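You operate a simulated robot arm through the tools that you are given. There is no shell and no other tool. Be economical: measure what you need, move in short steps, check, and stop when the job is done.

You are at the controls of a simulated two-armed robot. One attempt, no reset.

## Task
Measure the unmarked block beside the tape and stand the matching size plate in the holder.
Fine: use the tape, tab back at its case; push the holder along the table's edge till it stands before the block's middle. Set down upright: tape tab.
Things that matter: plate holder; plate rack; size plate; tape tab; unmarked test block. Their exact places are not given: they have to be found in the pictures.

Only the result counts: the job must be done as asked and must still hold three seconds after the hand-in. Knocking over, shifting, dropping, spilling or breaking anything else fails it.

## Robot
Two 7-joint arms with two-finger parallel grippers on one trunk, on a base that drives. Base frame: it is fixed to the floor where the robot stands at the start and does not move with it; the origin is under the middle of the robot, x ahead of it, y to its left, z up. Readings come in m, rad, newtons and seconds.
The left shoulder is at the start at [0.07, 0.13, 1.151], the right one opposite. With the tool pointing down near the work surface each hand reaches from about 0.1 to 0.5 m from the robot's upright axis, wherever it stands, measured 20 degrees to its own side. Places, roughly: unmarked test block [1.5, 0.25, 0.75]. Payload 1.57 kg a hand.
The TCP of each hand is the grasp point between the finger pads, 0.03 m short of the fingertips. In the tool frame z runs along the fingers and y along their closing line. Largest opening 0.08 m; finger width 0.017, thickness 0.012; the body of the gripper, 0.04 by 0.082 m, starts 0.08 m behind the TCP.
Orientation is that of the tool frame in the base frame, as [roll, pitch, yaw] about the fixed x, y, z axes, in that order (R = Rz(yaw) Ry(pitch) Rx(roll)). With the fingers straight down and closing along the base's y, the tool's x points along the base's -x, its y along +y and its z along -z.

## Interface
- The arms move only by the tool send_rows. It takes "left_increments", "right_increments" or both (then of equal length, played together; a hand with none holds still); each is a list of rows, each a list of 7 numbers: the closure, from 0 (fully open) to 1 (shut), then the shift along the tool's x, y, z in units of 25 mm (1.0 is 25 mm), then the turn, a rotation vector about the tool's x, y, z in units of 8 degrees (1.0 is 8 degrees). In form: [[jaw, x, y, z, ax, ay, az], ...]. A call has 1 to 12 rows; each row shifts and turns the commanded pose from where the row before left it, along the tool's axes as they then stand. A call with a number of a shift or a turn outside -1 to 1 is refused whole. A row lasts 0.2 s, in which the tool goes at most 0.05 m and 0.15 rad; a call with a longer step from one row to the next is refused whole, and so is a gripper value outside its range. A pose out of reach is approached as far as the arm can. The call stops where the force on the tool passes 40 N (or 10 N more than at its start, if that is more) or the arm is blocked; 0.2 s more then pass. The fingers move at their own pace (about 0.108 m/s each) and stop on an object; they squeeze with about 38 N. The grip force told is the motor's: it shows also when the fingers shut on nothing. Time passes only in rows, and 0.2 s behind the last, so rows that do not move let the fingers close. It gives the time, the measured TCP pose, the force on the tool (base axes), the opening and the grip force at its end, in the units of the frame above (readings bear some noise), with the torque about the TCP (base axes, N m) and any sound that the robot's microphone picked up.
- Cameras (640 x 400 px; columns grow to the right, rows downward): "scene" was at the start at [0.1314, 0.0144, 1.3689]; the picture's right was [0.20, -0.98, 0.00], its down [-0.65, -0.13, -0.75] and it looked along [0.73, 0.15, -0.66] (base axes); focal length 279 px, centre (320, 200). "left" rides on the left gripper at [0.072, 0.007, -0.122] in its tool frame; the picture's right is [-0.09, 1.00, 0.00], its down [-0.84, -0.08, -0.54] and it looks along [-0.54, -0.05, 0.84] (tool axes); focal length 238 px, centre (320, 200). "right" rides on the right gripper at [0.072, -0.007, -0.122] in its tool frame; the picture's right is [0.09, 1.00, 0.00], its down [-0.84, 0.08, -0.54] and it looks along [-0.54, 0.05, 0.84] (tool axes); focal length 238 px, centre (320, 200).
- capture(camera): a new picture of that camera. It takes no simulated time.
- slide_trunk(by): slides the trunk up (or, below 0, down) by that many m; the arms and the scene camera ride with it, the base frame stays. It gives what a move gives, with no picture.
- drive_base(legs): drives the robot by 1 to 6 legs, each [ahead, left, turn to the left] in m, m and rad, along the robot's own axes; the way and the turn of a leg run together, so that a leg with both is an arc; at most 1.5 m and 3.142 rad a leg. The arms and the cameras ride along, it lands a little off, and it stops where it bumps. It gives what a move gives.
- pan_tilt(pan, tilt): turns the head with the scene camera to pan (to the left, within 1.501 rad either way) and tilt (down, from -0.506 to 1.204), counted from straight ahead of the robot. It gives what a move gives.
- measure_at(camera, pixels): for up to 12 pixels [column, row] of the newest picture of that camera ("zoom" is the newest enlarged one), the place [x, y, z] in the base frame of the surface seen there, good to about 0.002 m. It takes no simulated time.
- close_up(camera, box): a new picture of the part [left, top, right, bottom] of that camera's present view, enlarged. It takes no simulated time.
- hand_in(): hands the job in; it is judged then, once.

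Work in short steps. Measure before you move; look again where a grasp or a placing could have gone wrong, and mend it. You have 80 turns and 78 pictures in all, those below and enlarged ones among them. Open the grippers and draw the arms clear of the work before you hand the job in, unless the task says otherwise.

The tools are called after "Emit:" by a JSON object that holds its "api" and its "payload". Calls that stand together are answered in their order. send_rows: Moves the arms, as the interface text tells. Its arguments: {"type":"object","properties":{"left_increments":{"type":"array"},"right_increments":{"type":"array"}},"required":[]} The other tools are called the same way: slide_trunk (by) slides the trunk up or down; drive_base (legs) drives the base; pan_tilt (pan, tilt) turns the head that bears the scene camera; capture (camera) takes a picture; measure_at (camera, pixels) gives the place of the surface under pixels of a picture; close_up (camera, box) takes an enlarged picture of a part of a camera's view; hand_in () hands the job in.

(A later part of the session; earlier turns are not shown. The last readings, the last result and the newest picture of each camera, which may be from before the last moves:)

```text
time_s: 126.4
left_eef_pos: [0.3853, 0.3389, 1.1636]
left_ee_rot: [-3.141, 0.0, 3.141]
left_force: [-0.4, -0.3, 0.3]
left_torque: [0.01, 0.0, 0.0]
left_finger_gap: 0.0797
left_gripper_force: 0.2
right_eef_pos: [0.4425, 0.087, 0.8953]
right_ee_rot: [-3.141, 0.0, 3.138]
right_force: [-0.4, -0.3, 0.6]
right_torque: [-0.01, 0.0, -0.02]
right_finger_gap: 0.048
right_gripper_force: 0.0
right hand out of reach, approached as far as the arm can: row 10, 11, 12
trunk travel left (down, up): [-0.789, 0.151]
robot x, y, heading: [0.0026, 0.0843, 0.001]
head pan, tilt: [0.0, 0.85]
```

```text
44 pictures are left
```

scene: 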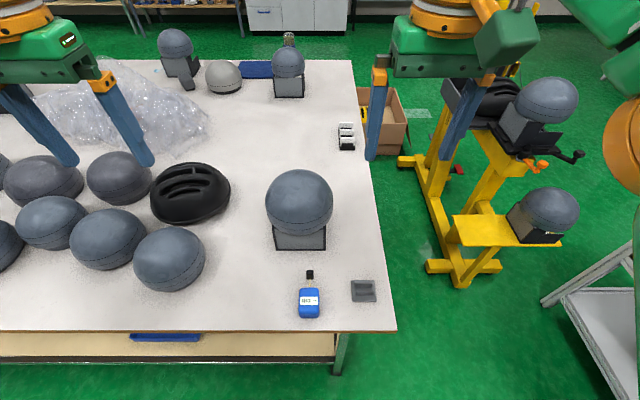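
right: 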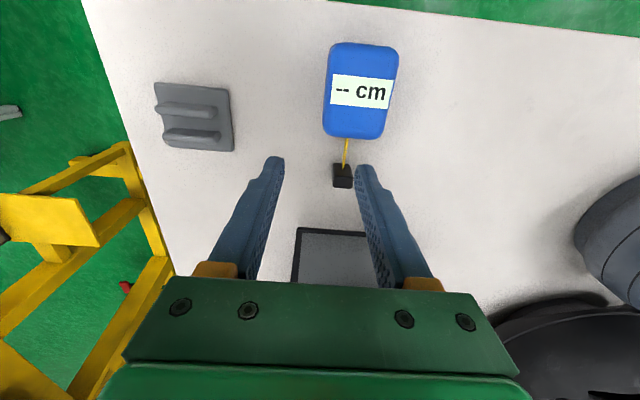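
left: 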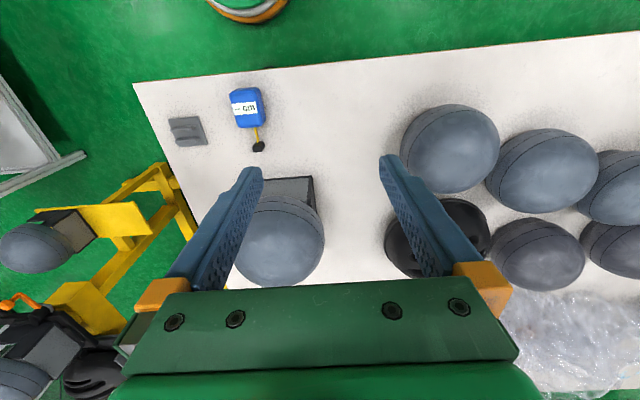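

The hand ran out of reach; I raise it and lower the trunk by 0.25 m for better reach.

Emit:
{"api": "send_rows", "payload": {"right_increments": [[0.4, 0, 0, -1, 0, 0, 0], [0.4, 0, 0, -1, 0, 0, 0], [0.4, 0, 0, -1, 0, 0, 0], [0.4, 0, 0, -1, 0, 0, 0], [0.4, 0, 0, -1, 0, 0, 0], [0.4, 0, 0, -1, 0, 0, 0], [0.4, 0, 0, -1, 0, 0, 0], [0.4, 0, 0, -1, 0, 0, 0], [0.4, 0, 0, -1, 0, 0, 0], [0.4, 0, 0, -1, 0, 0, 0]]}}

Emit:
{"api": "slide_trunk", "payload": {"by": -0.22}}

```text
time_s: 128.6
left_eef_pos: [0.3844, 0.3395, 1.1624]
left_ee_rot: [3.141, 0.0, 3.14]
left_force: [0.5, 0.3, -0.1]
left_torque: [0.03, -0.03, -0.04]
left_finger_gap: 0.0799
left_gripper_force: 0.0
right_eef_pos: [0.4144, 0.0675, 1.1218]
right_ee_rot: [-3.141, 0.001, 3.141]
right_force: [-0.1, -0.3, -0.6]
right_torque: [-0.03, 0.01, 0.01]
right_finger_gap: 0.0482
right_gripper_force: 0.1
right hand out of reach, approached as far as the arm can: row 6, 7, 8, 9, 10
trunk travel left (down, up): [-0.789, 0.151]
robot x, y, heading: [0.001, 0.0869, -0.001]
head pan, tilt: [0.0, 0.85]
```

```text
time_s: 130.9
left_eef_pos: [0.3839, 0.338, 0.9433]
left_ee_rot: [3.141, 0.001, -3.14]
left_force: [-0.3, -0.7, -0.8]
left_torque: [-0.01, 0.0, 0.02]
left_finger_gap: 0.0801
left_gripper_force: 0.1
right_eef_pos: [0.4143, 0.0676, 0.9002]
right_ee_rot: [-3.14, 0.0, 3.141]
right_force: [-0.4, 0.6, -0.1]
right_torque: [-0.01, -0.01, 0.03]
right_finger_gap: 0.048
right_gripper_force: 0.0
trunk travel left (down, up): [-0.569, 0.371]
robot x, y, heading: [-0.0018, 0.0879, -0.004]
head pan, tilt: [0.0, 0.85]
```

Now I move the right hand to just above the tab.

Emit:
{"api": "send_rows", "payload": {"right_increments": [[0.4, -0.62, 0.42, 0, 0, 0, 0], [0.4, -0.62, 0.42, 0, 0, 0, 0], [0.4, -0.62, 0.42, 0.3, 0, 0, 0], [0.4, -0.62, 0.42, 0.3, 0, 0, 0], [0.4, 0, 0, 0.3, 0, 0, 0], [0.4, 0, 0, 0.3, 0, 0, 0], [0.4, 0, 0, 0, 0, 0, 0]]}}

Emit:
{"api": "capture", "payload": {"camera": "right"}}

```text
time_s: 132.5
left_eef_pos: [0.3847, 0.3403, 0.9431]
left_ee_rot: [-3.139, 0.0, 3.142]
left_force: [0.1, 0.5, -0.2]
left_torque: [-0.01, 0.01, -0.01]
left_finger_gap: 0.0799
left_gripper_force: 0.1
right_eef_pos: [0.4231, 0.0751, 0.8572]
right_ee_rot: [3.141, 0.001, 3.139]
right_force: [-0.4, -0.5, 0.1]
right_torque: [-0.01, -0.02, 0.01]
right_finger_gap: 0.0481
right_gripper_force: 0.1
right hand out of reach, approached as far as the arm can: row 1, 2, 3, 4
trunk travel left (down, up): [-0.569, 0.371]
robot x, y, heading: [-0.0025, 0.0846, -0.001]
head pan, tilt: [0.0, 0.85]
```

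```text
43 pictures are left
```

right: 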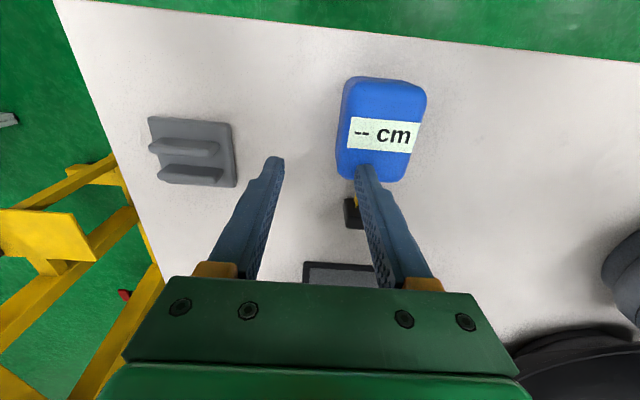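

Right hand reach ends at x≈0.42. I lift both hands, draw the left one back, and drive the base ahead/left so the tab sits in the right hand's sector.

Emit:
{"api": "send_rows", "payload": {"left_increments": [[0, 0.5, -0.3, -0.9, 0, 0, 0], [0, 0.5, -0.3, -0.9, 0, 0, 0], [0, 0.5, -0.3, -0.9, 0, 0, 0], [0, 0.5, -0.3, -0.9, 0, 0, 0], [0, 0.5, -0.3, -0.9, 0, 0, 0], [0, 0.5, -0.3, -0.9, 0, 0, 0], [0, 0.5, 0, -0.9, 0, 0, 0], [0, 0.5, 0, -0.9, 0, 0, 0]], "right_increments": [[0.4, 0.3, 0, -0.8, 0, 0, 0], [0.4, 0.3, 0, -0.8, 0, 0, 0], [0.4, 0.3, 0, -0.8, 0, 0, 0], [0.4, 0.3, 0, -0.8, 0, 0, 0], [0.4, 0.3, 0, -0.8, 0, 0, 0], [0.4, 0.3, 0, -0.8, 0, 0, 0], [0.4, 0, 0, 0, 0, 0, 0], [0.4, 0, 0, 0, 0, 0, 0]]}}

Emit:
{"api": "drive_base", "payload": {"legs": [[0.1, 0.15, 0]]}}

```text
time_s: 134.3
left_eef_pos: [0.247, 0.3008, 1.015]
left_ee_rot: [-3.14, 0.002, 3.14]
left_force: [-0.3, 0.5, -0.7]
left_torque: [0.01, -0.02, 0.0]
left_finger_gap: 0.0799
left_gripper_force: 0.1
left hand out of reach, approached as far as the arm can: row 2, 3, 4, 5, 6, 7, 8
right_eef_pos: [0.382, 0.0746, 0.948]
right_ee_rot: [3.14, 0.003, -3.141]
right_force: [-0.4, -0.3, -0.1]
right_torque: [-0.01, -0.02, -0.02]
right_finger_gap: 0.0478
right_gripper_force: 0.0
right hand out of reach, approached as far as the arm can: row 4, 5, 6
trunk travel left (down, up): [-0.569, 0.371]
robot x, y, heading: [-0.0021, 0.0863, -0.003]
head pan, tilt: [0.0, 0.85]
```

```text
time_s: 135.8
left_eef_pos: [0.3483, 0.4492, 1.0146]
left_ee_rot: [3.141, 0.003, -3.14]
left_force: [1.0, -0.7, -0.3]
left_torque: [-0.03, -0.03, 0.01]
left_finger_gap: 0.0801
left_gripper_force: 0.1
right_eef_pos: [0.4831, 0.2236, 0.948]
right_ee_rot: [3.142, 0.003, -3.141]
right_force: [-0.8, -0.8, -0.8]
right_torque: [-0.02, 0.01, 0.01]
right_finger_gap: 0.0481
right_gripper_force: 0.0
trunk travel left (down, up): [-0.569, 0.371]
robot x, y, heading: [0.1008, 0.2377, -0.003]
head pan, tilt: [0.0, 0.85]
```

Base moved fine. Right hand now goes to (0.476,0.110) above the tab.

Emit:
{"api": "send_rows", "payload": {"right_increments": [[0.4, 0.1, -0.91, 0.3, 0, 0, 0], [0.4, 0.1, -0.91, 0.3, 0, 0, 0], [0.4, 0.08, -0.91, 0.5, 0, 0, 0], [0.4, 0, -0.91, 0.5, 0, 0, 0], [0.4, 0, -0.91, 0.8, 0, 0, 0], [0.4, 0, 0, 0.8, 0, 0, 0], [0.4, 0, 0, 0, 0, 0, 0]]}}

Emit:
{"api": "capture", "payload": {"camera": "right"}}

```text
time_s: 137.4
left_eef_pos: [0.3489, 0.4498, 1.0148]
left_ee_rot: [-3.139, 0.002, -3.14]
left_force: [0.1, -0.2, 0.4]
left_torque: [-0.02, -0.02, 0.02]
left_finger_gap: 0.0797
left_gripper_force: 0.0
right_eef_pos: [0.4752, 0.1092, 0.8664]
right_ee_rot: [3.139, 0.002, -3.141]
right_force: [-0.8, -0.4, -0.5]
right_torque: [0.0, 0.01, 0.0]
right_finger_gap: 0.0483
right_gripper_force: 0.1
trunk travel left (down, up): [-0.569, 0.371]
robot x, y, heading: [0.0974, 0.2359, 0.005]
head pan, tilt: [0.0, 0.85]
```

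```text
42 pictures are left
```

right: 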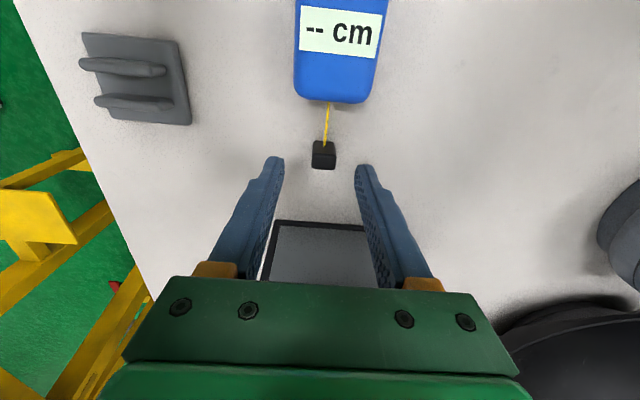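

Hand is centred; I verify the tab place and descend to grasp at z≈0.806.

Emit:
{"api": "measure_at", "payload": {"camera": "right", "pixels": [[323, 148], [323, 160], [314, 150], [333, 150]]}}

Emit:
{"api": "send_rows", "payload": {"right_increments": [[0.4, 0, 0, 0.6, 0, 0, 0], [0.4, 0, 0, 0.6, 0, 0, 0], [0.4, 0, 0, 0.6, 0, 0, 0], [0.4, 0, 0, 0.6, 0, 0, 0], [0.4, 0, 0, 0, 0, 0, 0], [1, 0, 0, 0, 0, 0, 0], [1, 0, 0, 0, 0, 0, 0], [1, 0, 0, 0, 0, 0, 0]]}}

```text
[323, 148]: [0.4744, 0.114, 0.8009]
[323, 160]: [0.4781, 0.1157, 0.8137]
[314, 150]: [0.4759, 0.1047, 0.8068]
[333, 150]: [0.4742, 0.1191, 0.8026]
```

```text
time_s: 138.6
left_eef_pos: [0.3456, 0.4484, 1.0152]
left_ee_rot: [3.141, 0.005, -3.14]
left_force: [0.2, 0.1, 0.0]
left_torque: [0.04, 0.02, 0.0]
left_finger_gap: 0.0802
left_gripper_force: 0.1
right_eef_pos: [0.476, 0.1086, 0.8108]
right_ee_rot: [3.137, 0.019, 3.139]
right_force: [0.5, -3.4, 19.0]
right_torque: [-0.31, 0.07, -0.02]
right_finger_gap: 0.0189
right_gripper_force: 9.6
trunk travel left (down, up): [-0.569, 0.371]
robot x, y, heading: [0.1004, 0.2383, 0.005]
head pan, tilt: [0.0, 0.85]
stopped in row 6 (right hand): the force on the tool passed its limit at 44 N (the readings are from after the stop); the commanded pose is now the measured one
```

The fingertips touch the table; I rise a few mm while finishing the grip.

Emit:
{"api": "send_rows", "payload": {"right_increments": [[0.6, 0, 0, -0.2, 0, 0, 0], [1, 0, 0, 0, 0, 0, 0], [1, 0, 0, 0, 0, 0, 0], [1, 0, 0, 0, 0, 0, 0]]}}

Emit:
{"api": "capture", "payload": {"camera": "right"}}

```text
time_s: 139.6
left_eef_pos: [0.3483, 0.4491, 1.0145]
left_ee_rot: [3.141, 0.003, -3.141]
left_force: [-0.5, 1.2, -0.7]
left_torque: [-0.04, -0.04, -0.01]
left_finger_gap: 0.0799
left_gripper_force: 0.0
right_eef_pos: [0.478, 0.1096, 0.8141]
right_ee_rot: [3.139, 0.011, 3.141]
right_force: [-0.2, -0.5, 0.6]
right_torque: [0.0, -0.01, 0.02]
right_finger_gap: 0.0186
right_gripper_force: 32.9
trunk travel left (down, up): [-0.569, 0.371]
robot x, y, heading: [0.0943, 0.2354, 0.001]
head pan, tilt: [0.0, 0.85]
```

```text
41 pictures are left
```

right: 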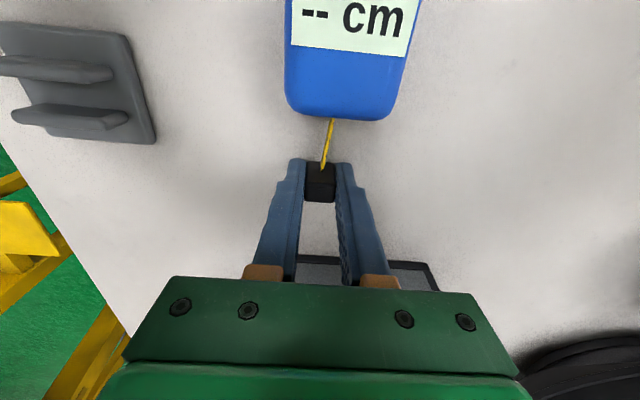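

Tab gripped (gap 18.6 mm). I pull it up and a bit sideways to see how the tape and display respond.

Emit:
{"api": "send_rows", "payload": {"right_increments": [[1, 0, 0, -0.8, 0, 0, 0], [1, 0, 0, -0.8, 0, 0, 0], [1, 0, 0.8, -0.4, 0, 0, 0], [1, 0, 0.8, 0, 0, 0, 0], [1, 0, 0, 0, 0, 0, 0]]}}

Emit:
{"api": "capture", "payload": {"camera": "right"}}

```text
time_s: 140.8
left_eef_pos: [0.348, 0.45, 1.0144]
left_ee_rot: [3.141, 0.003, -3.139]
left_force: [0.0, -0.6, 0.3]
left_torque: [0.0, -0.03, -0.03]
left_finger_gap: 0.08
left_gripper_force: 0.1
right_eef_pos: [0.4769, 0.1491, 0.8637]
right_ee_rot: [3.136, 0.01, 3.141]
right_force: [-0.1, 0.1, -0.2]
right_torque: [0.0, 0.02, -0.03]
right_finger_gap: 0.0183
right_gripper_force: 32.2
trunk travel left (down, up): [-0.569, 0.371]
robot x, y, heading: [0.101, 0.2356, 0.006]
head pan, tilt: [0.0, 0.85]
```

```text
40 pictures are left
```

right: 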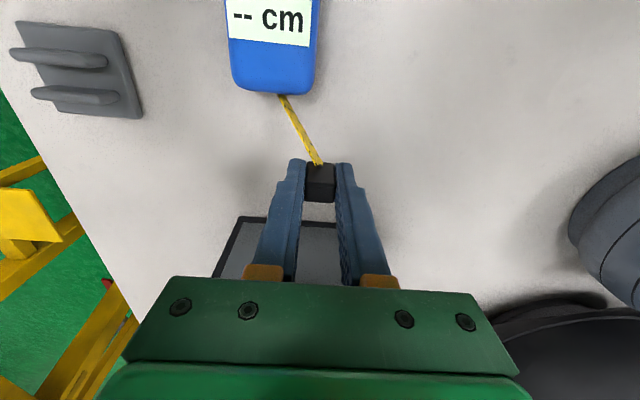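

The blade is slack and follows the tab; the display stays "--", so presumably the tab must be led around the block. I lift the tab high and look down at my base and the shelf beneath the table to learn how near I can drive.

Emit:
{"api": "send_rows", "payload": {"right_increments": [[1, 0.5, 0, -1, 0, 0, 0], [1, 0.5, 0, -1, 0, 0, 0], [1, 0.5, 0, -1, 0, 0, 0], [1, 0, 0, -1, 0, 0, 0], [1, 0, 0, -1, 0, 0, 0]]}}

Emit:
{"api": "pan_tilt", "payload": {"pan": -0.3, "tilt": 1.2}}

Emit:
{"api": "capture", "payload": {"camera": "scene"}}

```text
time_s: 142.0
left_eef_pos: [0.3492, 0.451, 1.0144]
left_ee_rot: [-3.138, 0.005, -3.139]
left_force: [-0.2, 0.7, -0.1]
left_torque: [-0.01, 0.0, 0.02]
left_finger_gap: 0.0799
left_gripper_force: 0.1
right_eef_pos: [0.4366, 0.15, 0.989]
right_ee_rot: [-3.141, 0.012, 3.141]
right_force: [-0.6, -0.5, -0.7]
right_torque: [-0.01, -0.01, 0.0]
right_finger_gap: 0.0183
right_gripper_force: 32.4
trunk travel left (down, up): [-0.569, 0.371]
robot x, y, heading: [0.0983, 0.2314, -0.0]
head pan, tilt: [0.0, 0.85]
```

```text
time_s: 142.8
left_eef_pos: [0.3494, 0.4497, 1.0134]
left_ee_rot: [-3.14, 0.001, -3.141]
left_force: [-0.8, -0.4, 0.6]
left_torque: [0.02, -0.01, 0.01]
left_finger_gap: 0.0798
left_gripper_force: 0.1
right_eef_pos: [0.4377, 0.1486, 0.987]
right_ee_rot: [3.14, 0.011, 3.141]
right_force: [-0.5, 0.5, -0.2]
right_torque: [-0.01, 0.03, 0.0]
right_finger_gap: 0.0184
right_gripper_force: 32.3
trunk travel left (down, up): [-0.569, 0.371]
robot x, y, heading: [0.0991, 0.2315, 0.005]
head pan, tilt: [-0.3, 1.201]
```

```text
39 pictures are left
```

scene: 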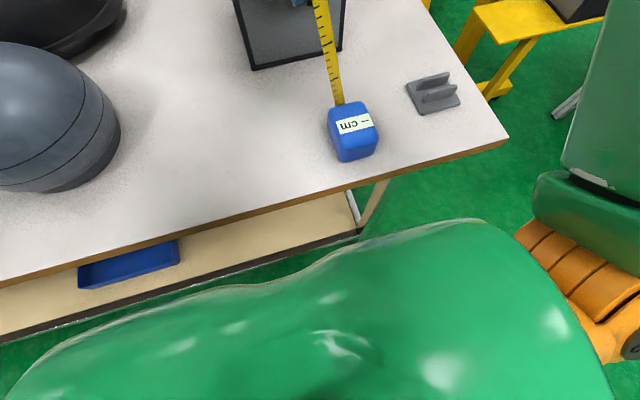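

I measure the torso front, shelf edge and the headform at lower left.

Emit:
{"api": "measure_at", "payload": {"camera": "scene", "pixels": [[470, 225], [330, 260], [230, 290], [350, 205], [340, 240], [250, 262], [130, 265], [60, 190], [100, 60], [250, 68], [505, 140], [10, 320]]}}

```text
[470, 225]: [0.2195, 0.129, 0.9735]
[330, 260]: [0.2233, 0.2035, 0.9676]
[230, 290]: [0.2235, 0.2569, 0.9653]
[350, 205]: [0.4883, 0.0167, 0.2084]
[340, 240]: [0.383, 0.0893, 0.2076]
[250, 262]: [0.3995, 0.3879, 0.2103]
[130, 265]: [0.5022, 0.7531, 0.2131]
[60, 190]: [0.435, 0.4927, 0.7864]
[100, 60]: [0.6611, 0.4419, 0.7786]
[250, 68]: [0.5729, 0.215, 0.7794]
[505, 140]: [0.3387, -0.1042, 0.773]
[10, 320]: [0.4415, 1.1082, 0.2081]
```

The torso fits; I test the pitched-tool reach: move to the left-front of the near headform with the tool pitched 40° forward, then extend along its left side at y≈0.275.

Emit:
{"api": "send_rows", "payload": {"right_increments": [[1, 0, 1, -0.4, 0, -1, 0], [1, 0, 1, -0.4, 0, -1, 0], [1, 0, 1, 0, 0, -1, 0], [1, 0, 1, 0, 0, -1, 0], [1, 0, 1, 0, 0, -1, 0], [1, -0.92, 0, 0.77, 0, 0, 0], [1, -0.92, 0, 0.77, 0, 0, 0], [1, -0.92, 0, 0.77, 0, 0, 0]]}}

Emit:
{"api": "capture", "payload": {"camera": "right"}}

```text
time_s: 144.6
left_eef_pos: [0.3484, 0.4498, 1.0149]
left_ee_rot: [-3.139, 0.001, -3.14]
left_force: [0.9, -0.3, 0.3]
left_torque: [0.0, 0.0, 0.02]
left_finger_gap: 0.0801
left_gripper_force: 0.0
right_eef_pos: [0.5274, 0.2735, 1.009]
right_ee_rot: [3.139, 0.708, 3.14]
right_force: [0.5, 0.5, -0.1]
right_torque: [-0.01, 0.01, 0.0]
right_finger_gap: 0.0181
right_gripper_force: 32.7
trunk travel left (down, up): [-0.569, 0.371]
robot x, y, heading: [0.1013, 0.2351, 0.0]
head pan, tilt: [-0.3, 1.201]
```

```text
38 pictures are left
```

right: 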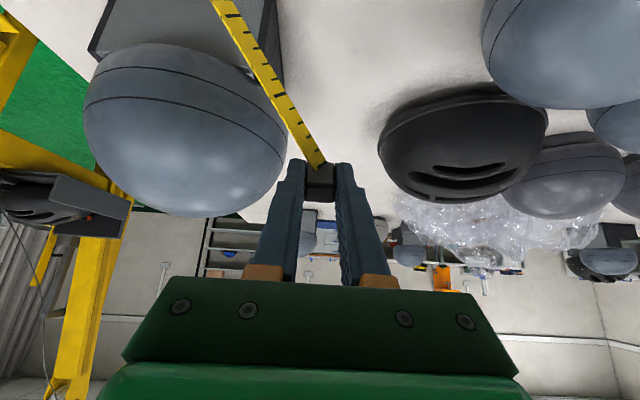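

No reach limit so far. I check the clearance to the black helmet and continue extending.

Emit:
{"api": "measure_at", "payload": {"camera": "right", "pixels": [[385, 150], [410, 190], [460, 100], [480, 160], [285, 130], [200, 205]]}}

Emit:
{"api": "send_rows", "payload": {"right_increments": [[1, -0.92, 0, 0.77, 0, 0, 0], [1, -0.92, 0, 0.77, 0, 0, 0], [1, -0.92, 0, 0.77, 0, 0, 0], [1, -0.92, 0, 0.77, 0, 0, 0], [1, -0.92, 0, 0.77, 0, 0, 0], [1, -0.92, 0, 0.77, 0, 0, 0], [1, -0.92, 0, 0.77, 0, 0, 0], [1, -0.92, 0, 0.77, 0, 0, 0]]}}

```text
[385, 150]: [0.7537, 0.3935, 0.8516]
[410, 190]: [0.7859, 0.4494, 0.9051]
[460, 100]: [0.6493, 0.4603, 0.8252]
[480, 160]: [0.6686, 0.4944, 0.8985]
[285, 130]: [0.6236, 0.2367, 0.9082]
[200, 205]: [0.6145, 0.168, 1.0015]
```

```text
time_s: 146.4
left_eef_pos: [0.3428, 0.4561, 1.0167]
left_ee_rot: [-3.135, 0.011, -3.137]
left_force: [-0.7, -0.9, 1.6]
left_torque: [0.01, -0.01, 0.03]
left_finger_gap: 0.0801
left_gripper_force: 0.2
right_eef_pos: [0.6158, 0.2424, 0.9894]
right_ee_rot: [-3.136, 0.717, -3.136]
right_force: [3.8, 16.6, 34.4]
right_torque: [-0.28, -0.6, 0.32]
right_finger_gap: 0.0181
right_gripper_force: 31.9
right hand out of reach, approached as far as the arm can: row 2, 3, 4, 5, 6, 7, 8
trunk travel left (down, up): [-0.569, 0.371]
robot x, y, heading: [0.0953, 0.2368, 0.0]
head pan, tilt: [-0.3, 1.201]
```

Out of reach and it now presses on the headform (34 N). I back off up and outward at once.

Emit:
{"api": "send_rows", "payload": {"right_increments": [[1, 0.3, 0.8, -1, 0, 0, 0], [1, 0.9, 0.5, -0.8, 0, 0, 0], [1, 0.92, 0, -0.77, 0, 0, 0], [1, 0.92, 0, -0.77, 0, 0, 0], [1, 0.92, 0, -0.77, 0, 0, 0], [1, 0.92, 0, -0.77, 0, 0, 0], [1, 0.92, 0, -0.77, 0, 0, 0]]}}

Emit:
{"api": "pan_tilt", "payload": {"pan": -0.2, "tilt": 0.9}}

Emit:
{"api": "capture", "payload": {"camera": "scene"}}

```text
time_s: 148.0
left_eef_pos: [0.3479, 0.4504, 1.0154]
left_ee_rot: [-3.14, 0.003, -3.139]
left_force: [0.0, -0.1, -0.1]
left_torque: [0.01, 0.0, -0.01]
left_finger_gap: 0.0802
left_gripper_force: 0.1
right_eef_pos: [0.4178, 0.2687, 0.9974]
right_ee_rot: [3.137, 0.71, 3.139]
right_force: [-0.2, 0.0, 0.0]
right_torque: [-0.01, -0.03, 0.02]
right_finger_gap: 0.0181
right_gripper_force: 33.4
trunk travel left (down, up): [-0.569, 0.371]
robot x, y, heading: [0.1001, 0.2356, -0.001]
head pan, tilt: [-0.3, 1.201]
```

```text
time_s: 148.8
left_eef_pos: [0.349, 0.4512, 1.0151]
left_ee_rot: [-3.139, 0.003, -3.14]
left_force: [1.1, 0.1, 0.0]
left_torque: [0.01, 0.0, 0.0]
left_finger_gap: 0.0802
left_gripper_force: 0.1
right_eef_pos: [0.4203, 0.2687, 0.9978]
right_ee_rot: [3.137, 0.709, 3.139]
right_force: [0.7, 0.7, -0.2]
right_torque: [0.02, 0.01, 0.0]
right_finger_gap: 0.0181
right_gripper_force: 33.1
trunk travel left (down, up): [-0.569, 0.371]
robot x, y, heading: [0.0996, 0.2361, -0.005]
head pan, tilt: [-0.201, 0.901]
```

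```text
37 pictures are left
```

scene: 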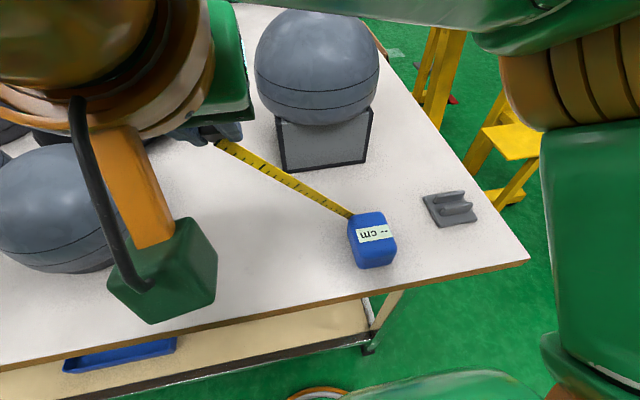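

The headform did not move and nothing registered. I test how much nearer the base can stand (small step ahead), hands being clear.

Emit:
{"api": "measure_at", "payload": {"camera": "scene", "pixels": [[285, 168], [362, 161], [320, 80], [374, 240], [450, 207]]}}

Emit:
{"api": "send_rows", "payload": {"right_increments": [[1, 0.9, 0, -0.5, 0, 0, 0], [1, 0.9, 0, -0.5, 0, 0, 0], [1, 0.9, 0, -0.5, 0, 0, 0], [1, 0.5, 0, -0.8, 0, 0, 0]]}}

Emit:
{"api": "drive_base", "payload": {"legs": [[0.12, 0, 0]]}}

```text
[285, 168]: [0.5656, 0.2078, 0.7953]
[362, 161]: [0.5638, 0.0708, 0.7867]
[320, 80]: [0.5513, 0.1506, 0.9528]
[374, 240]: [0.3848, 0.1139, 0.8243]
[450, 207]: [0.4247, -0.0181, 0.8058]
```

```text
time_s: 149.8
left_eef_pos: [0.3483, 0.4514, 1.0144]
left_ee_rot: [-3.139, 0.002, -3.14]
left_force: [0.5, -0.6, 0.2]
left_torque: [0.01, 0.01, 0.04]
left_finger_gap: 0.0801
left_gripper_force: 0.0
right_eef_pos: [0.3728, 0.2486, 0.9679]
right_ee_rot: [-3.072, 0.676, 2.987]
right_force: [0.0, -0.8, -0.3]
right_torque: [0.02, -0.03, 0.02]
right_finger_gap: 0.0183
right_gripper_force: 32.8
trunk travel left (down, up): [-0.569, 0.371]
robot x, y, heading: [0.1022, 0.2317, 0.001]
head pan, tilt: [-0.201, 0.901]
stopped in row 4 (right hand): the arm was blocked; the commanded pose is now the measured one
```

```text
time_s: 151.2
left_eef_pos: [0.4256, 0.4478, 1.0142]
left_ee_rot: [-3.14, 0.004, 3.113]
left_force: [-0.9, 0.3, -0.3]
left_torque: [0.02, 0.02, 0.03]
left_finger_gap: 0.0803
left_gripper_force: 0.0
right_eef_pos: [0.4461, 0.2435, 0.9693]
right_ee_rot: [-3.089, 0.666, 2.932]
right_force: [0.3, -0.9, 0.3]
right_torque: [-0.01, 0.0, 0.01]
right_finger_gap: 0.0184
right_gripper_force: 32.5
trunk travel left (down, up): [-0.569, 0.371]
robot x, y, heading: [0.1724, 0.2394, -0.027]
head pan, tilt: [-0.201, 0.901]
stopped in leg 1: the robot was blocked; the commanded pose is now the measured one
```

The base can stand with its axis 0.17 m inside of the edge. A stance at the right edge (axis ≈(0.5,-0.28), facing +y) would reach all around the headform and the holder, so I drive there, carrying the tab.

Emit:
{"api": "drive_base", "payload": {"legs": [[-0.32, 0, 0.027], [0, -0.7, 0], [0, 0, 1.57]]}}

Emit:
{"api": "pan_tilt", "payload": {"pan": -0.7, "tilt": 0.7}}

Emit:
{"api": "capture", "payload": {"camera": "scene"}}

```text
time_s: 160.6
left_eef_pos: [-0.3687, -0.2031, 1.0149]
left_ee_rot: [-3.14, 0.003, -1.56]
left_force: [-0.3, 0.1, 1.2]
left_torque: [0.01, -0.03, 0.0]
left_finger_gap: 0.08
left_gripper_force: 0.0
right_eef_pos: [-0.1653, -0.1761, 0.9702]
right_ee_rot: [-3.085, 0.667, -1.739]
right_force: [0.8, 0.2, -0.5]
right_torque: [0.02, 0.01, 0.03]
right_finger_gap: 0.0181
right_gripper_force: 33.4
trunk travel left (down, up): [-0.569, 0.371]
robot x, y, heading: [-0.1509, -0.4495, 1.585]
head pan, tilt: [-0.201, 0.901]
```

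```text
time_s: 161.5
left_eef_pos: [-0.367, -0.2044, 1.0152]
left_ee_rot: [-3.14, 0.003, -1.56]
left_force: [-0.2, 0.1, -0.1]
left_torque: [-0.01, 0.02, 0.01]
left_finger_gap: 0.08
left_gripper_force: 0.1
right_eef_pos: [-0.1645, -0.1756, 0.9696]
right_ee_rot: [-3.089, 0.665, -1.748]
right_force: [0.0, 0.4, -0.4]
right_torque: [-0.02, 0.0, 0.0]
right_finger_gap: 0.0182
right_gripper_force: 32.9
trunk travel left (down, up): [-0.569, 0.371]
robot x, y, heading: [-0.1528, -0.449, 1.581]
head pan, tilt: [-0.7, 0.7]
```

```text
36 pictures are left
```

scene: 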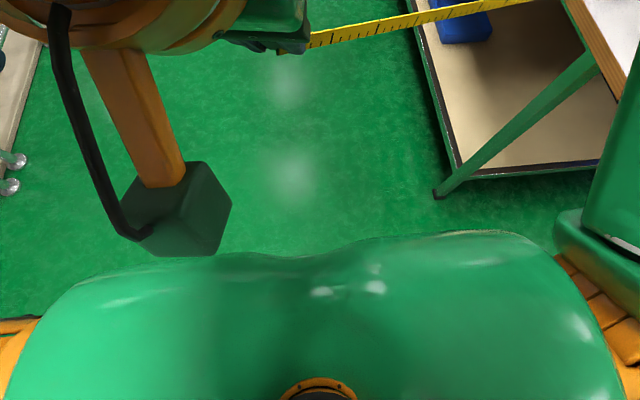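

The way along the right side is clear here. I slide right (+x) to x≈0.48 and then step towards the table.

Emit:
{"api": "drive_base", "payload": {"legs": [[0, -0.63, -0.012], [0.1, 0, 0]]}}

Emit:
{"api": "pan_tilt", "payload": {"pan": 0.0, "tilt": 0.8}}

Emit:
{"api": "capture", "payload": {"camera": "scene"}}

```text
time_s: 165.7
left_eef_pos: [0.2552, -0.0987, 1.0152]
left_ee_rot: [-3.141, 0.004, -1.563]
left_force: [0.4, -0.2, -0.5]
left_torque: [0.04, -0.02, 0.05]
left_finger_gap: 0.0799
left_gripper_force: 0.0
right_eef_pos: [0.4587, -0.0714, 0.9704]
right_ee_rot: [-3.093, 0.664, -1.754]
right_force: [0.3, 1.1, 0.3]
right_torque: [0.02, 0.03, -0.01]
right_finger_gap: 0.0181
right_gripper_force: 32.4
trunk travel left (down, up): [-0.569, 0.371]
robot x, y, heading: [0.4728, -0.3433, 1.575]
head pan, tilt: [-0.7, 0.7]
```

```text
time_s: 166.8
left_eef_pos: [0.2553, -0.0987, 1.0153]
left_ee_rot: [-3.14, 0.002, -1.562]
left_force: [-0.2, -0.2, 0.7]
left_torque: [0.0, 0.0, 0.0]
left_finger_gap: 0.08
left_gripper_force: 0.1
right_eef_pos: [0.4577, -0.0703, 0.9717]
right_ee_rot: [-3.094, 0.662, -1.759]
right_force: [-0.1, -0.3, 0.6]
right_torque: [0.0, -0.01, 0.01]
right_finger_gap: 0.018
right_gripper_force: 33.0
trunk travel left (down, up): [-0.569, 0.371]
robot x, y, heading: [0.4728, -0.3493, 1.574]
head pan, tilt: [0.0, 0.799]
```

```text
35 pictures are left
```

scene: 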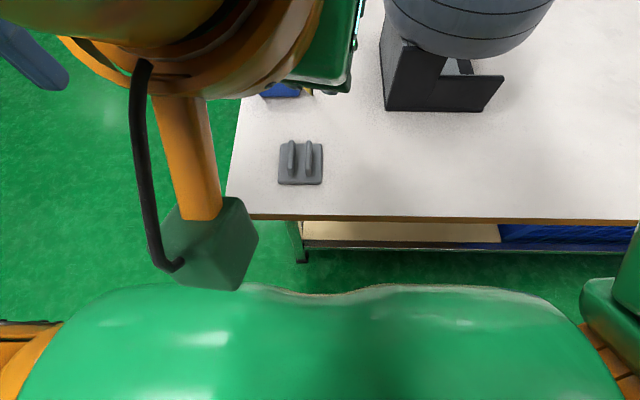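

I step nearer: right 0.09 and ahead 0.08, with hand still clear of the headform.

Emit:
{"api": "drive_base", "payload": {"legs": [[0.075, -0.09, 0]]}}

Emit:
{"api": "send_rows", "payload": {"right_increments": [[1, 0, -0.8, 0, -0.4, 0, -0.5], [1, 0, -0.8, 0, -0.4, 0, -0.5], [1, 0.4, -0.8, -0.3, 0, 0, 0], [1, 0, 0, 0, 0, 0, 0]]}}

```text
time_s: 168.0
left_eef_pos: [0.3445, -0.025, 1.0148]
left_ee_rot: [-3.14, 0.003, -1.562]
left_force: [0.1, -0.3, 0.5]
left_torque: [-0.04, -0.02, 0.0]
left_finger_gap: 0.0799
left_gripper_force: 0.1
right_eef_pos: [0.5488, 0.0047, 0.9696]
right_ee_rot: [-3.094, 0.661, -1.758]
right_force: [0.9, 0.1, 0.7]
right_torque: [0.02, 0.02, 0.01]
right_finger_gap: 0.0182
right_gripper_force: 33.3
trunk travel left (down, up): [-0.569, 0.371]
robot x, y, heading: [0.5606, -0.2713, 1.574]
head pan, tilt: [0.0, 0.799]
```

```text
time_s: 169.0
left_eef_pos: [0.3452, -0.0231, 1.0139]
left_ee_rot: [-3.139, 0.002, -1.563]
left_force: [0.0, -0.7, -0.4]
left_torque: [-0.03, -0.04, -0.03]
left_finger_gap: 0.08
left_gripper_force: 0.1
right_eef_pos: [0.6099, -0.0113, 0.968]
right_ee_rot: [-3.1, 0.634, -1.603]
right_force: [-0.2, 0.1, 0.2]
right_torque: [0.0, -0.03, 0.0]
right_finger_gap: 0.0185
right_gripper_force: 33.6
trunk travel left (down, up): [-0.569, 0.371]
robot x, y, heading: [0.5606, -0.2709, 1.58]
head pan, tilt: [0.0, 0.799]
```

Base is at y=-0.271 unblocked. Now I lead the tab past the right side to x≈0.785, then half way along the back.

Emit:
{"api": "send_rows", "payload": {"right_increments": [[1, 0.06, -1, 0.08, 0, 0, 0], [1, 0.06, -1, 0.08, 0, 0, 0], [1, 0.06, -1, 0.08, 0, 0, 0], [1, 0.06, -1, 0.08, 0, 0, 0], [1, 0.06, -1, 0.08, 0, 0, 0], [1, 0.06, -1, 0.08, 0, 0, 0], [1, 0.06, -1, 0.08, 0, 0, 0], [1, -0.95, 0, 0.7, 0, 0, 0], [1, -0.95, 0, 0.7, 0, 0, 0], [1, -0.95, 0, 0.7, 0, 0, 0], [1, -0.95, 0, 0.7, 0, 0, 0]]}}

Emit:
{"api": "capture", "payload": {"camera": "right"}}

```text
time_s: 171.4
left_eef_pos: [0.3444, -0.0226, 1.0141]
left_ee_rot: [-3.142, 0.001, -1.561]
left_force: [1.5, 0.3, -0.1]
left_torque: [0.02, 0.02, 0.02]
left_finger_gap: 0.0801
left_gripper_force: 0.0
right_eef_pos: [0.7871, 0.099, 0.964]
right_ee_rot: [-3.1, 0.655, -1.583]
right_force: [-0.7, 0.3, -1.1]
right_torque: [-0.05, -0.02, -0.01]
right_finger_gap: 0.0183
right_gripper_force: 33.1
trunk travel left (down, up): [-0.569, 0.371]
robot x, y, heading: [0.5597, -0.2694, 1.575]
head pan, tilt: [0.0, 0.799]
```

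```text
34 pictures are left
```

right: 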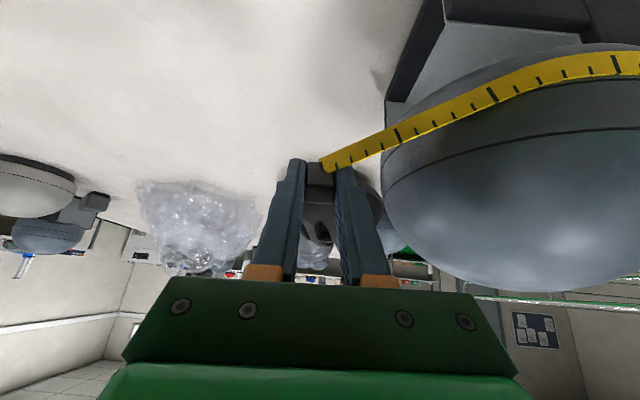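

The blade visibly lays around the headform, so this is the block. I continue along the back.

Emit:
{"api": "send_rows", "payload": {"right_increments": [[1, -0.95, 0, 0.7, 0, 0, 0], [1, -0.95, 0, 0.7, 0, 0, 0], [1, -0.95, 0, 0.7, 0, 0, 0], [1, -0.95, 0, 0.7, 0, 0, 0], [1, -0.95, 0, 0.7, 0, 0, 0], [1, -0.95, 0, 0.7, 0, 0, 0]]}}

```text
time_s: 172.8
left_eef_pos: [0.3438, -0.0224, 1.0136]
left_ee_rot: [-3.14, 0.002, -1.562]
left_force: [0.6, -0.4, 0.0]
left_torque: [-0.01, 0.0, -0.01]
left_finger_gap: 0.0798
left_gripper_force: 0.1
right_eef_pos: [0.7939, 0.2746, 0.9676]
right_ee_rot: [-3.095, 0.654, -1.581]
right_force: [0.9, 1.5, -0.9]
right_torque: [-0.01, 0.02, -0.02]
right_finger_gap: 0.0184
right_gripper_force: 33.1
trunk travel left (down, up): [-0.569, 0.371]
robot x, y, heading: [0.5615, -0.2694, 1.573]
head pan, tilt: [0.0, 0.799]
```

Reached (0.794,0.275) behind-left. I nudge outward and lead the tab along the left side by driving the base left 0.29.

Emit:
{"api": "send_rows", "payload": {"right_increments": [[1, -0.35, 0, 0.25, 0, 0, 0]]}}

Emit:
{"api": "drive_base", "payload": {"legs": [[0, 0.29, 0]]}}

Emit:
{"api": "capture", "payload": {"camera": "right"}}

```text
time_s: 173.2
left_eef_pos: [0.3449, -0.023, 1.0144]
left_ee_rot: [-3.14, 0.001, -1.561]
left_force: [-0.7, 0.4, 1.0]
left_torque: [0.02, 0.01, -0.02]
left_finger_gap: 0.0802
left_gripper_force: 0.1
right_eef_pos: [0.7941, 0.2853, 0.967]
right_ee_rot: [-3.1, 0.654, -1.581]
right_force: [0.4, -0.5, 0.4]
right_torque: [-0.02, 0.02, -0.01]
right_finger_gap: 0.0185
right_gripper_force: 33.1
trunk travel left (down, up): [-0.569, 0.371]
robot x, y, heading: [0.5604, -0.2683, 1.579]
head pan, tilt: [0.0, 0.799]
```

```text
time_s: 175.3
left_eef_pos: [0.0504, -0.0243, 1.0148]
left_ee_rot: [3.141, 0.0, -1.561]
left_force: [0.9, -0.1, -0.3]
left_torque: [0.0, -0.01, -0.01]
left_finger_gap: 0.08
left_gripper_force: 0.0
right_eef_pos: [0.5, 0.2824, 0.9677]
right_ee_rot: [-3.1, 0.653, -1.582]
right_force: [-0.1, -0.5, -0.6]
right_torque: [-0.01, 0.03, -0.03]
right_finger_gap: 0.0181
right_gripper_force: 32.4
trunk travel left (down, up): [-0.569, 0.371]
robot x, y, heading: [0.265, -0.2728, 1.579]
head pan, tilt: [0.0, 0.799]
```

```text
33 pictures are left
```

right: 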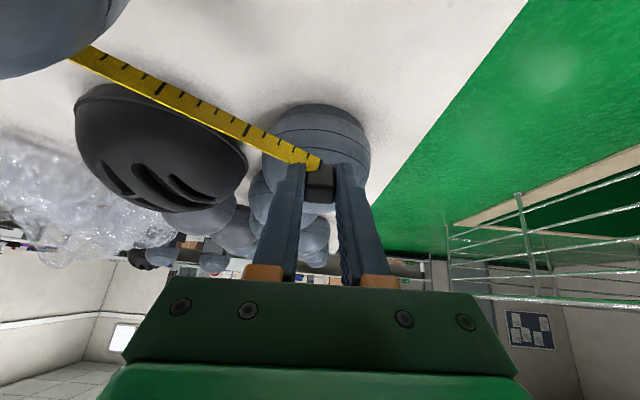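

The tape wraps round with no force. I bring the tab round to the front, near its home.

Emit:
{"api": "send_rows", "payload": {"right_increments": [[1, 0.9, 0.15, -0.69, 0, 0, 0], [1, 0.9, 0.15, -0.69, 0, 0, 0], [1, 0.9, 0.15, -0.69, 0, 0, 0], [1, 0.9, 0.15, -0.69, 0, 0, 0], [1, 0.9, 0.15, -0.69, 0, 0, 0], [1, 0.9, 0.15, -0.69, 0, 0, 0], [1, 0, 0, 0, 0, 0, 0]]}}

Emit:
{"api": "capture", "payload": {"camera": "scene"}}

```text
time_s: 176.9
left_eef_pos: [0.0505, -0.0248, 1.0147]
left_ee_rot: [-3.139, 0.002, -1.563]
left_force: [-0.9, 0.4, 0.3]
left_torque: [-0.03, 0.03, -0.05]
left_finger_gap: 0.0802
left_gripper_force: 0.1
right_eef_pos: [0.4731, 0.1143, 0.967]
right_ee_rot: [-3.097, 0.655, -1.582]
right_force: [-0.2, -0.4, 0.4]
right_torque: [0.03, -0.02, 0.03]
right_finger_gap: 0.0186
right_gripper_force: 32.2
trunk travel left (down, up): [-0.569, 0.371]
robot x, y, heading: [0.2676, -0.2759, 1.579]
head pan, tilt: [0.0, 0.799]
```

```text
32 pictures are left
```

scene: 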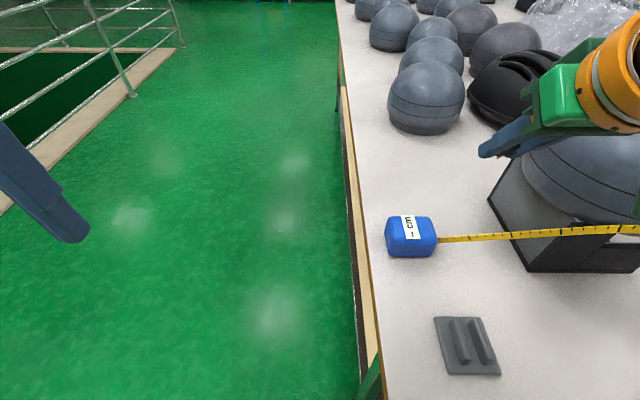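

The display still reads "--", to be expected until the tab is home. I upright the tool and lower the tab towards (0.476,0.110).

Emit:
{"api": "send_rows", "payload": {"right_increments": [[1, 0, 0, 0, -0.07, 0.94, 0], [1, 0, 0, 0, -0.07, 0.94, 0], [1, 0, 0, 0, -0.07, 0.94, 0], [1, 0, 0, 0, -0.06, 0.94, 0], [1, 0, 0, 0, -0.05, 0.93, 0], [1, 0, 0, 0.8, 0, 0, 0], [1, 0, 0, 0.8, 0, 0, 0], [1, 0, 0, 0.8, 0, 0, 0], [1, 0, 0, 0.8, 0, 0, 0], [1, 0, 0, 0.8, 0, 0, 0], [1, 0, 0, 0, 0, 0, 0]]}}

Emit:
{"api": "capture", "payload": {"camera": "right"}}

Emit:
{"api": "close_up", "payload": {"camera": "scene", "box": [360, 130, 560, 290]}}

```text
time_s: 179.3
left_eef_pos: [0.0511, -0.0257, 1.0142]
left_ee_rot: [-3.14, 0.001, -1.562]
left_force: [0.3, 1.3, 0.3]
left_torque: [0.0, -0.02, -0.02]
left_finger_gap: 0.0799
left_gripper_force: 0.0
right_eef_pos: [0.47, 0.1134, 0.8649]
right_ee_rot: [3.132, -0.001, -1.593]
right_force: [0.0, -0.1, 0.0]
right_torque: [-0.02, -0.01, 0.01]
right_finger_gap: 0.0183
right_gripper_force: 33.3
trunk travel left (down, up): [-0.569, 0.371]
robot x, y, heading: [0.2708, -0.2746, 1.574]
head pan, tilt: [0.0, 0.799]
```

```text
31 pictures are left
```

right: 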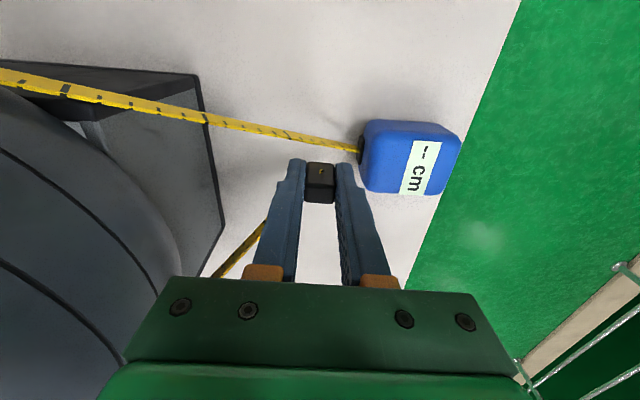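

```text
2.50 times, centred on (460, 210) of scene
```

zoom: 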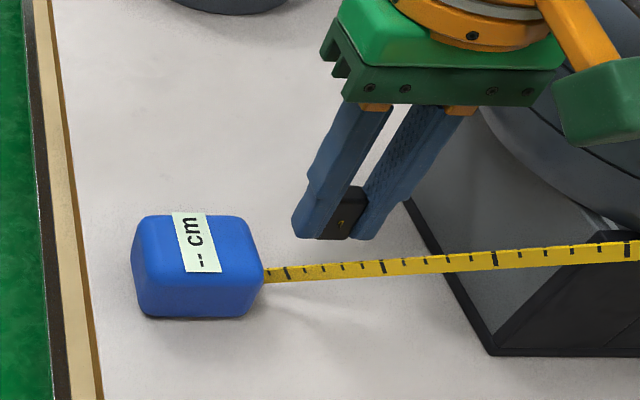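

The blade is laid round the block. I lower the tab to its home height (TCP z≈0.815).

Emit:
{"api": "send_rows", "payload": {"right_increments": [[1, 0.14, -0.22, 0.6, 0, 0, 0], [1, 0, 0, 0.6, 0, 0, 0], [1, 0, 0, 0.5, 0, 0, 0], [1, 0, 0, 0.25, 0, 0, 0], [1, 0, 0, 0, 0, 0, 0], [1, 0, 0, 0, 0, 0, 0]]}}

Emit:
{"api": "close_up", "payload": {"camera": "scene", "box": [360, 130, 560, 290]}}

```text
time_s: 180.7
left_eef_pos: [0.0503, -0.0255, 1.0146]
left_ee_rot: [-3.139, 0.001, -1.563]
left_force: [0.2, -0.1, -0.5]
left_torque: [0.02, 0.01, -0.02]
left_finger_gap: 0.08
left_gripper_force: 0.1
right_eef_pos: [0.4761, 0.11, 0.8178]
right_ee_rot: [3.133, 0.001, -1.594]
right_force: [-0.8, 0.1, 0.1]
right_torque: [0.0, 0.01, 0.03]
right_finger_gap: 0.0183
right_gripper_force: 32.7
trunk travel left (down, up): [-0.569, 0.371]
robot x, y, heading: [0.2647, -0.2742, 1.58]
head pan, tilt: [0.0, 0.799]
```

```text
2.50 times, centred on (460, 210) of scene
```

zoom: 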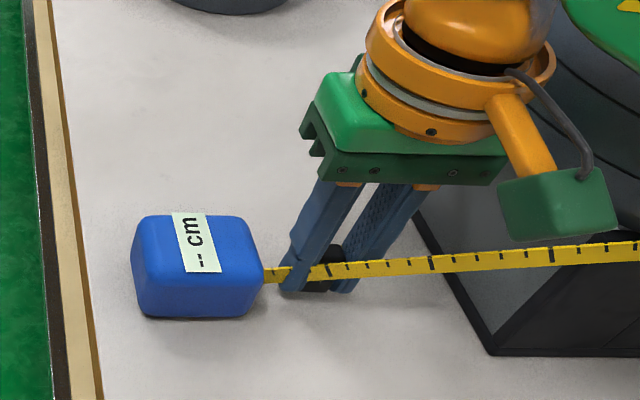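

Still "--". I move the tab closer to the case (x≈0.455) and slightly past (y≈0.10), down on the table, and check.

Emit:
{"api": "send_rows", "payload": {"right_increments": [[1, 0.2, 0.4, 0.05, 0, 0, 0], [1, 0.2, 0.4, 0.05, 0, 0, 0], [1, 0, 0, 0.05, 0, 0, 0], [1, 0, 0, 0, 0, 0, 0]]}}

Emit:
{"api": "close_up", "payload": {"camera": "scene", "box": [360, 130, 560, 290]}}

```text
time_s: 181.7
left_eef_pos: [0.0513, -0.0264, 1.0145]
left_ee_rot: [3.141, 0.001, -1.563]
left_force: [-0.4, 0.6, -0.2]
left_torque: [0.0, 0.03, -0.03]
left_finger_gap: 0.08
left_gripper_force: 0.1
right_eef_pos: [0.4553, 0.0993, 0.814]
right_ee_rot: [3.133, 0.0, -1.595]
right_force: [2.1, -1.0, 0.9]
right_torque: [0.03, -0.01, -0.02]
right_finger_gap: 0.0183
right_gripper_force: 33.1
trunk travel left (down, up): [-0.569, 0.371]
robot x, y, heading: [0.2705, -0.2714, 1.578]
head pan, tilt: [0.0, 0.799]
```

```text
2.50 times, centred on (460, 210) of scene
```

zoom: 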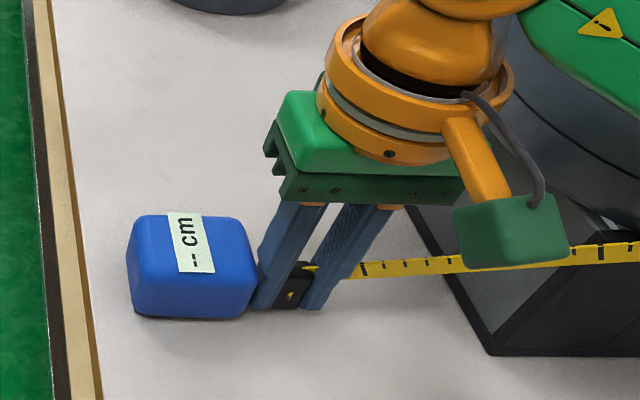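

No reading yet; a finger nearly touches the case. I bring the tab back to its home (0.476,0.110), set it down and release, then check.

Emit:
{"api": "send_rows", "payload": {"right_increments": [[1, -0.2, -0.4, 0, 0, 0, 0], [1, -0.23, -0.42, 0, 0, 0, 0], [1, 0, 0, 0, 0, 0, 0], [0.6, 0, 0, 0, 0, 0, 0], [0.6, 0, 0, 0, 0, 0, 0], [0.6, 0, 0, -0.8, 0, 0, 0], [0.6, 0, 0, -0.8, 0, 0, 0], [0.6, 0, 0, -0.8, 0, 0, 0], [0.6, 0, 0, -0.8, 0, 0, 0]]}}

Emit:
{"api": "close_up", "payload": {"camera": "scene", "box": [360, 130, 560, 290]}}

```text
time_s: 183.7
left_eef_pos: [0.0513, -0.0264, 1.0161]
left_ee_rot: [-3.14, 0.001, -1.561]
left_force: [-0.3, -0.5, 0.0]
left_torque: [0.02, 0.02, -0.04]
left_finger_gap: 0.0802
left_gripper_force: 0.0
right_eef_pos: [0.4758, 0.1107, 0.8948]
right_ee_rot: [3.133, 0.0, -1.594]
right_force: [0.2, 0.2, -0.3]
right_torque: [0.0, 0.02, -0.03]
right_finger_gap: 0.032
right_gripper_force: 0.0
trunk travel left (down, up): [-0.569, 0.371]
robot x, y, heading: [0.2668, -0.2726, 1.575]
head pan, tilt: [0.0, 0.799]
```

```text
2.50 times, centred on (460, 210) of scene
```

zoom: 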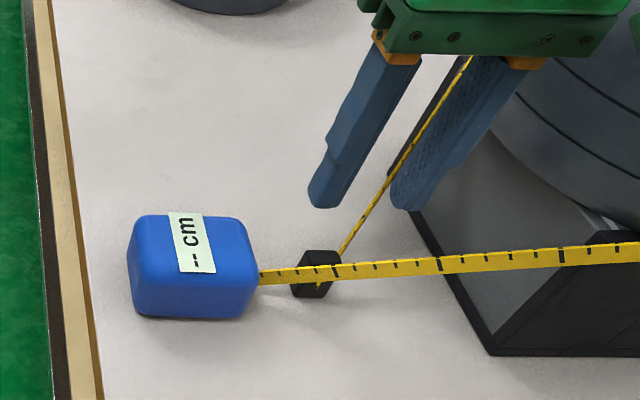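

The blade now runs fully round but no reading. I look where the blade lies on the headform.

Emit:
{"api": "send_rows", "payload": {"right_increments": [[0.6, 0.8, 0, -0.8, 0, 0, 0], [0.6, 0.8, 0, -0.8, 0, 0, 0], [0.6, 0.8, 0, -0.8, 0, 0, 0], [0.6, 0.8, 0, -0.8, 0, 0, 0], [0.6, 0.8, 0, -0.8, 0, 0, 0], [0.6, 0.8, 0, -0.8, 0, 0, 0]]}}

Emit:
{"api": "pan_tilt", "payload": {"pan": -0.6, "tilt": 0.65}}

Emit:
{"api": "capture", "payload": {"camera": "scene"}}

```text
time_s: 185.1
left_eef_pos: [0.0509, -0.0264, 1.0142]
left_ee_rot: [-3.14, 0.003, -1.562]
left_force: [0.5, 0.1, -0.3]
left_torque: [0.03, 0.01, 0.02]
left_finger_gap: 0.08
left_gripper_force: 0.0
right_eef_pos: [0.4692, -0.0031, 1.0074]
right_ee_rot: [3.132, 0.002, -1.594]
right_force: [-0.2, 0.0, -0.8]
right_torque: [0.03, -0.04, -0.01]
right_finger_gap: 0.0317
right_gripper_force: 0.1
right hand out of reach, approached as far as the arm can: row 6
trunk travel left (down, up): [-0.569, 0.371]
robot x, y, heading: [0.2702, -0.2718, 1.575]
head pan, tilt: [0.0, 0.799]
```

```text
time_s: 186.1
left_eef_pos: [0.0504, -0.0255, 1.0164]
left_ee_rot: [-3.141, 0.001, -1.563]
left_force: [-0.1, -0.8, 0.2]
left_torque: [0.0, 0.04, -0.01]
left_finger_gap: 0.0801
left_gripper_force: 0.1
right_eef_pos: [0.4691, -0.0025, 1.0073]
right_ee_rot: [3.133, 0.0, -1.593]
right_force: [-0.2, 0.3, 0.4]
right_torque: [0.03, 0.04, 0.01]
right_finger_gap: 0.0321
right_gripper_force: 0.0
trunk travel left (down, up): [-0.569, 0.371]
robot x, y, heading: [0.269, -0.2713, 1.577]
head pan, tilt: [-0.6, 0.649]
```

```text
26 pictures are left
```

scene: 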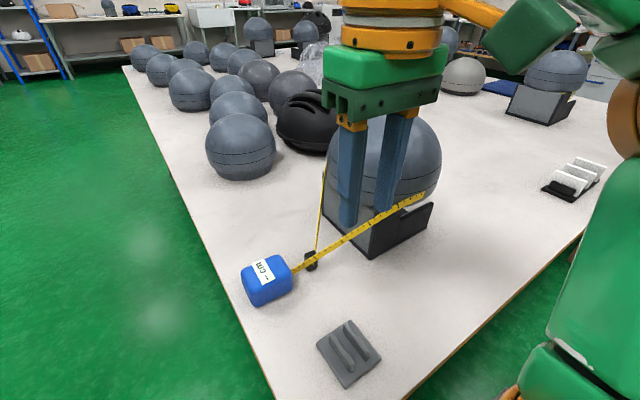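

I measure where the blade meets the headform and the line heights there.

Emit:
{"api": "close_up", "payload": {"camera": "scene", "box": [230, 100, 450, 310]}}

Emit:
{"api": "measure_at", "payload": {"camera": "scene", "pixels": [[420, 196], [400, 206], [380, 217], [340, 240], [325, 172], [322, 195], [318, 225], [420, 180], [265, 282], [311, 257], [435, 165]]}}

```text
1.90 times, centred on (340, 205) of scene
```

zoom: 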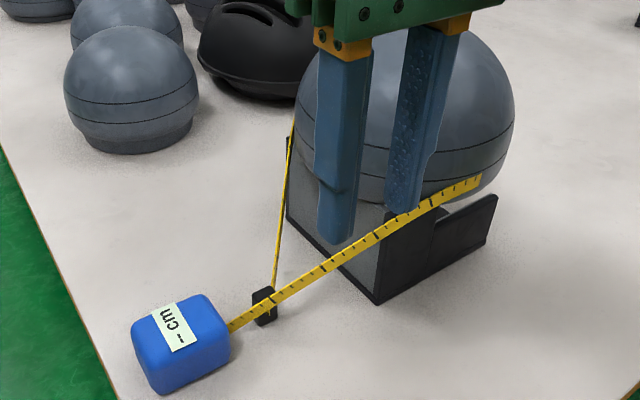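

```text
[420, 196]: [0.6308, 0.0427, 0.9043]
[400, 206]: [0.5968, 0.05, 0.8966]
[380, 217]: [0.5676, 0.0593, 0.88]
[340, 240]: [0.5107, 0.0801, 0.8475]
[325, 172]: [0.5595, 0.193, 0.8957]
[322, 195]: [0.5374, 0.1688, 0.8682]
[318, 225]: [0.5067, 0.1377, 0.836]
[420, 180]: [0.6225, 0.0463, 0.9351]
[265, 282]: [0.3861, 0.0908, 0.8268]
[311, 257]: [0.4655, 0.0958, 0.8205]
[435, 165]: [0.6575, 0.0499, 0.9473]
```

The blade lies level on this headform's girth (z≈0.905), so it's the right block; the wrap angle is probably still too small. I re-grasp the tab to lead it further around (past the right side), watching the display.

Emit:
{"api": "send_rows", "payload": {"right_increments": [[0.5, -0.92, -0.05, 0.8, 0, 0, 0], [0.5, -0.92, -0.05, 0.8, 0, 0, 0], [0.5, -0.92, -0.05, 0.8, 0, 0, 0], [0.5, -0.92, -0.05, 0.8, 0, 0, 0], [0.5, -0.92, -0.05, 0.8, 0, 0, 0], [0.5, 0, 0, 0.9, 0, 0, 0], [0.5, 0, 0, 0.9, 0, 0, 0], [0.5, 0, 0, 0.9, 0, 0, 0], [0.5, 0, 0, 0.8, 0, 0, 0], [1, 0, 0, 0, 0, 0, 0], [1, 0, 0, 0, 0, 0, 0], [1, 0, 0, 0, 0, 0, 0]]}}

```text
time_s: 188.7
left_eef_pos: [0.0505, -0.0255, 1.0141]
left_ee_rot: [-3.141, 0.002, -1.563]
left_force: [-0.7, 0.5, 0.4]
left_torque: [-0.04, 0.03, 0.0]
left_finger_gap: 0.0799
left_gripper_force: 0.0
right_eef_pos: [0.4778, 0.113, 0.8186]
right_ee_rot: [3.132, -0.001, -1.594]
right_force: [-0.5, -0.4, 0.2]
right_torque: [-0.05, 0.02, 0.03]
right_finger_gap: 0.0184
right_gripper_force: 32.7
trunk travel left (down, up): [-0.569, 0.371]
robot x, y, heading: [0.2697, -0.27, 1.585]
head pan, tilt: [-0.6, 0.649]
```

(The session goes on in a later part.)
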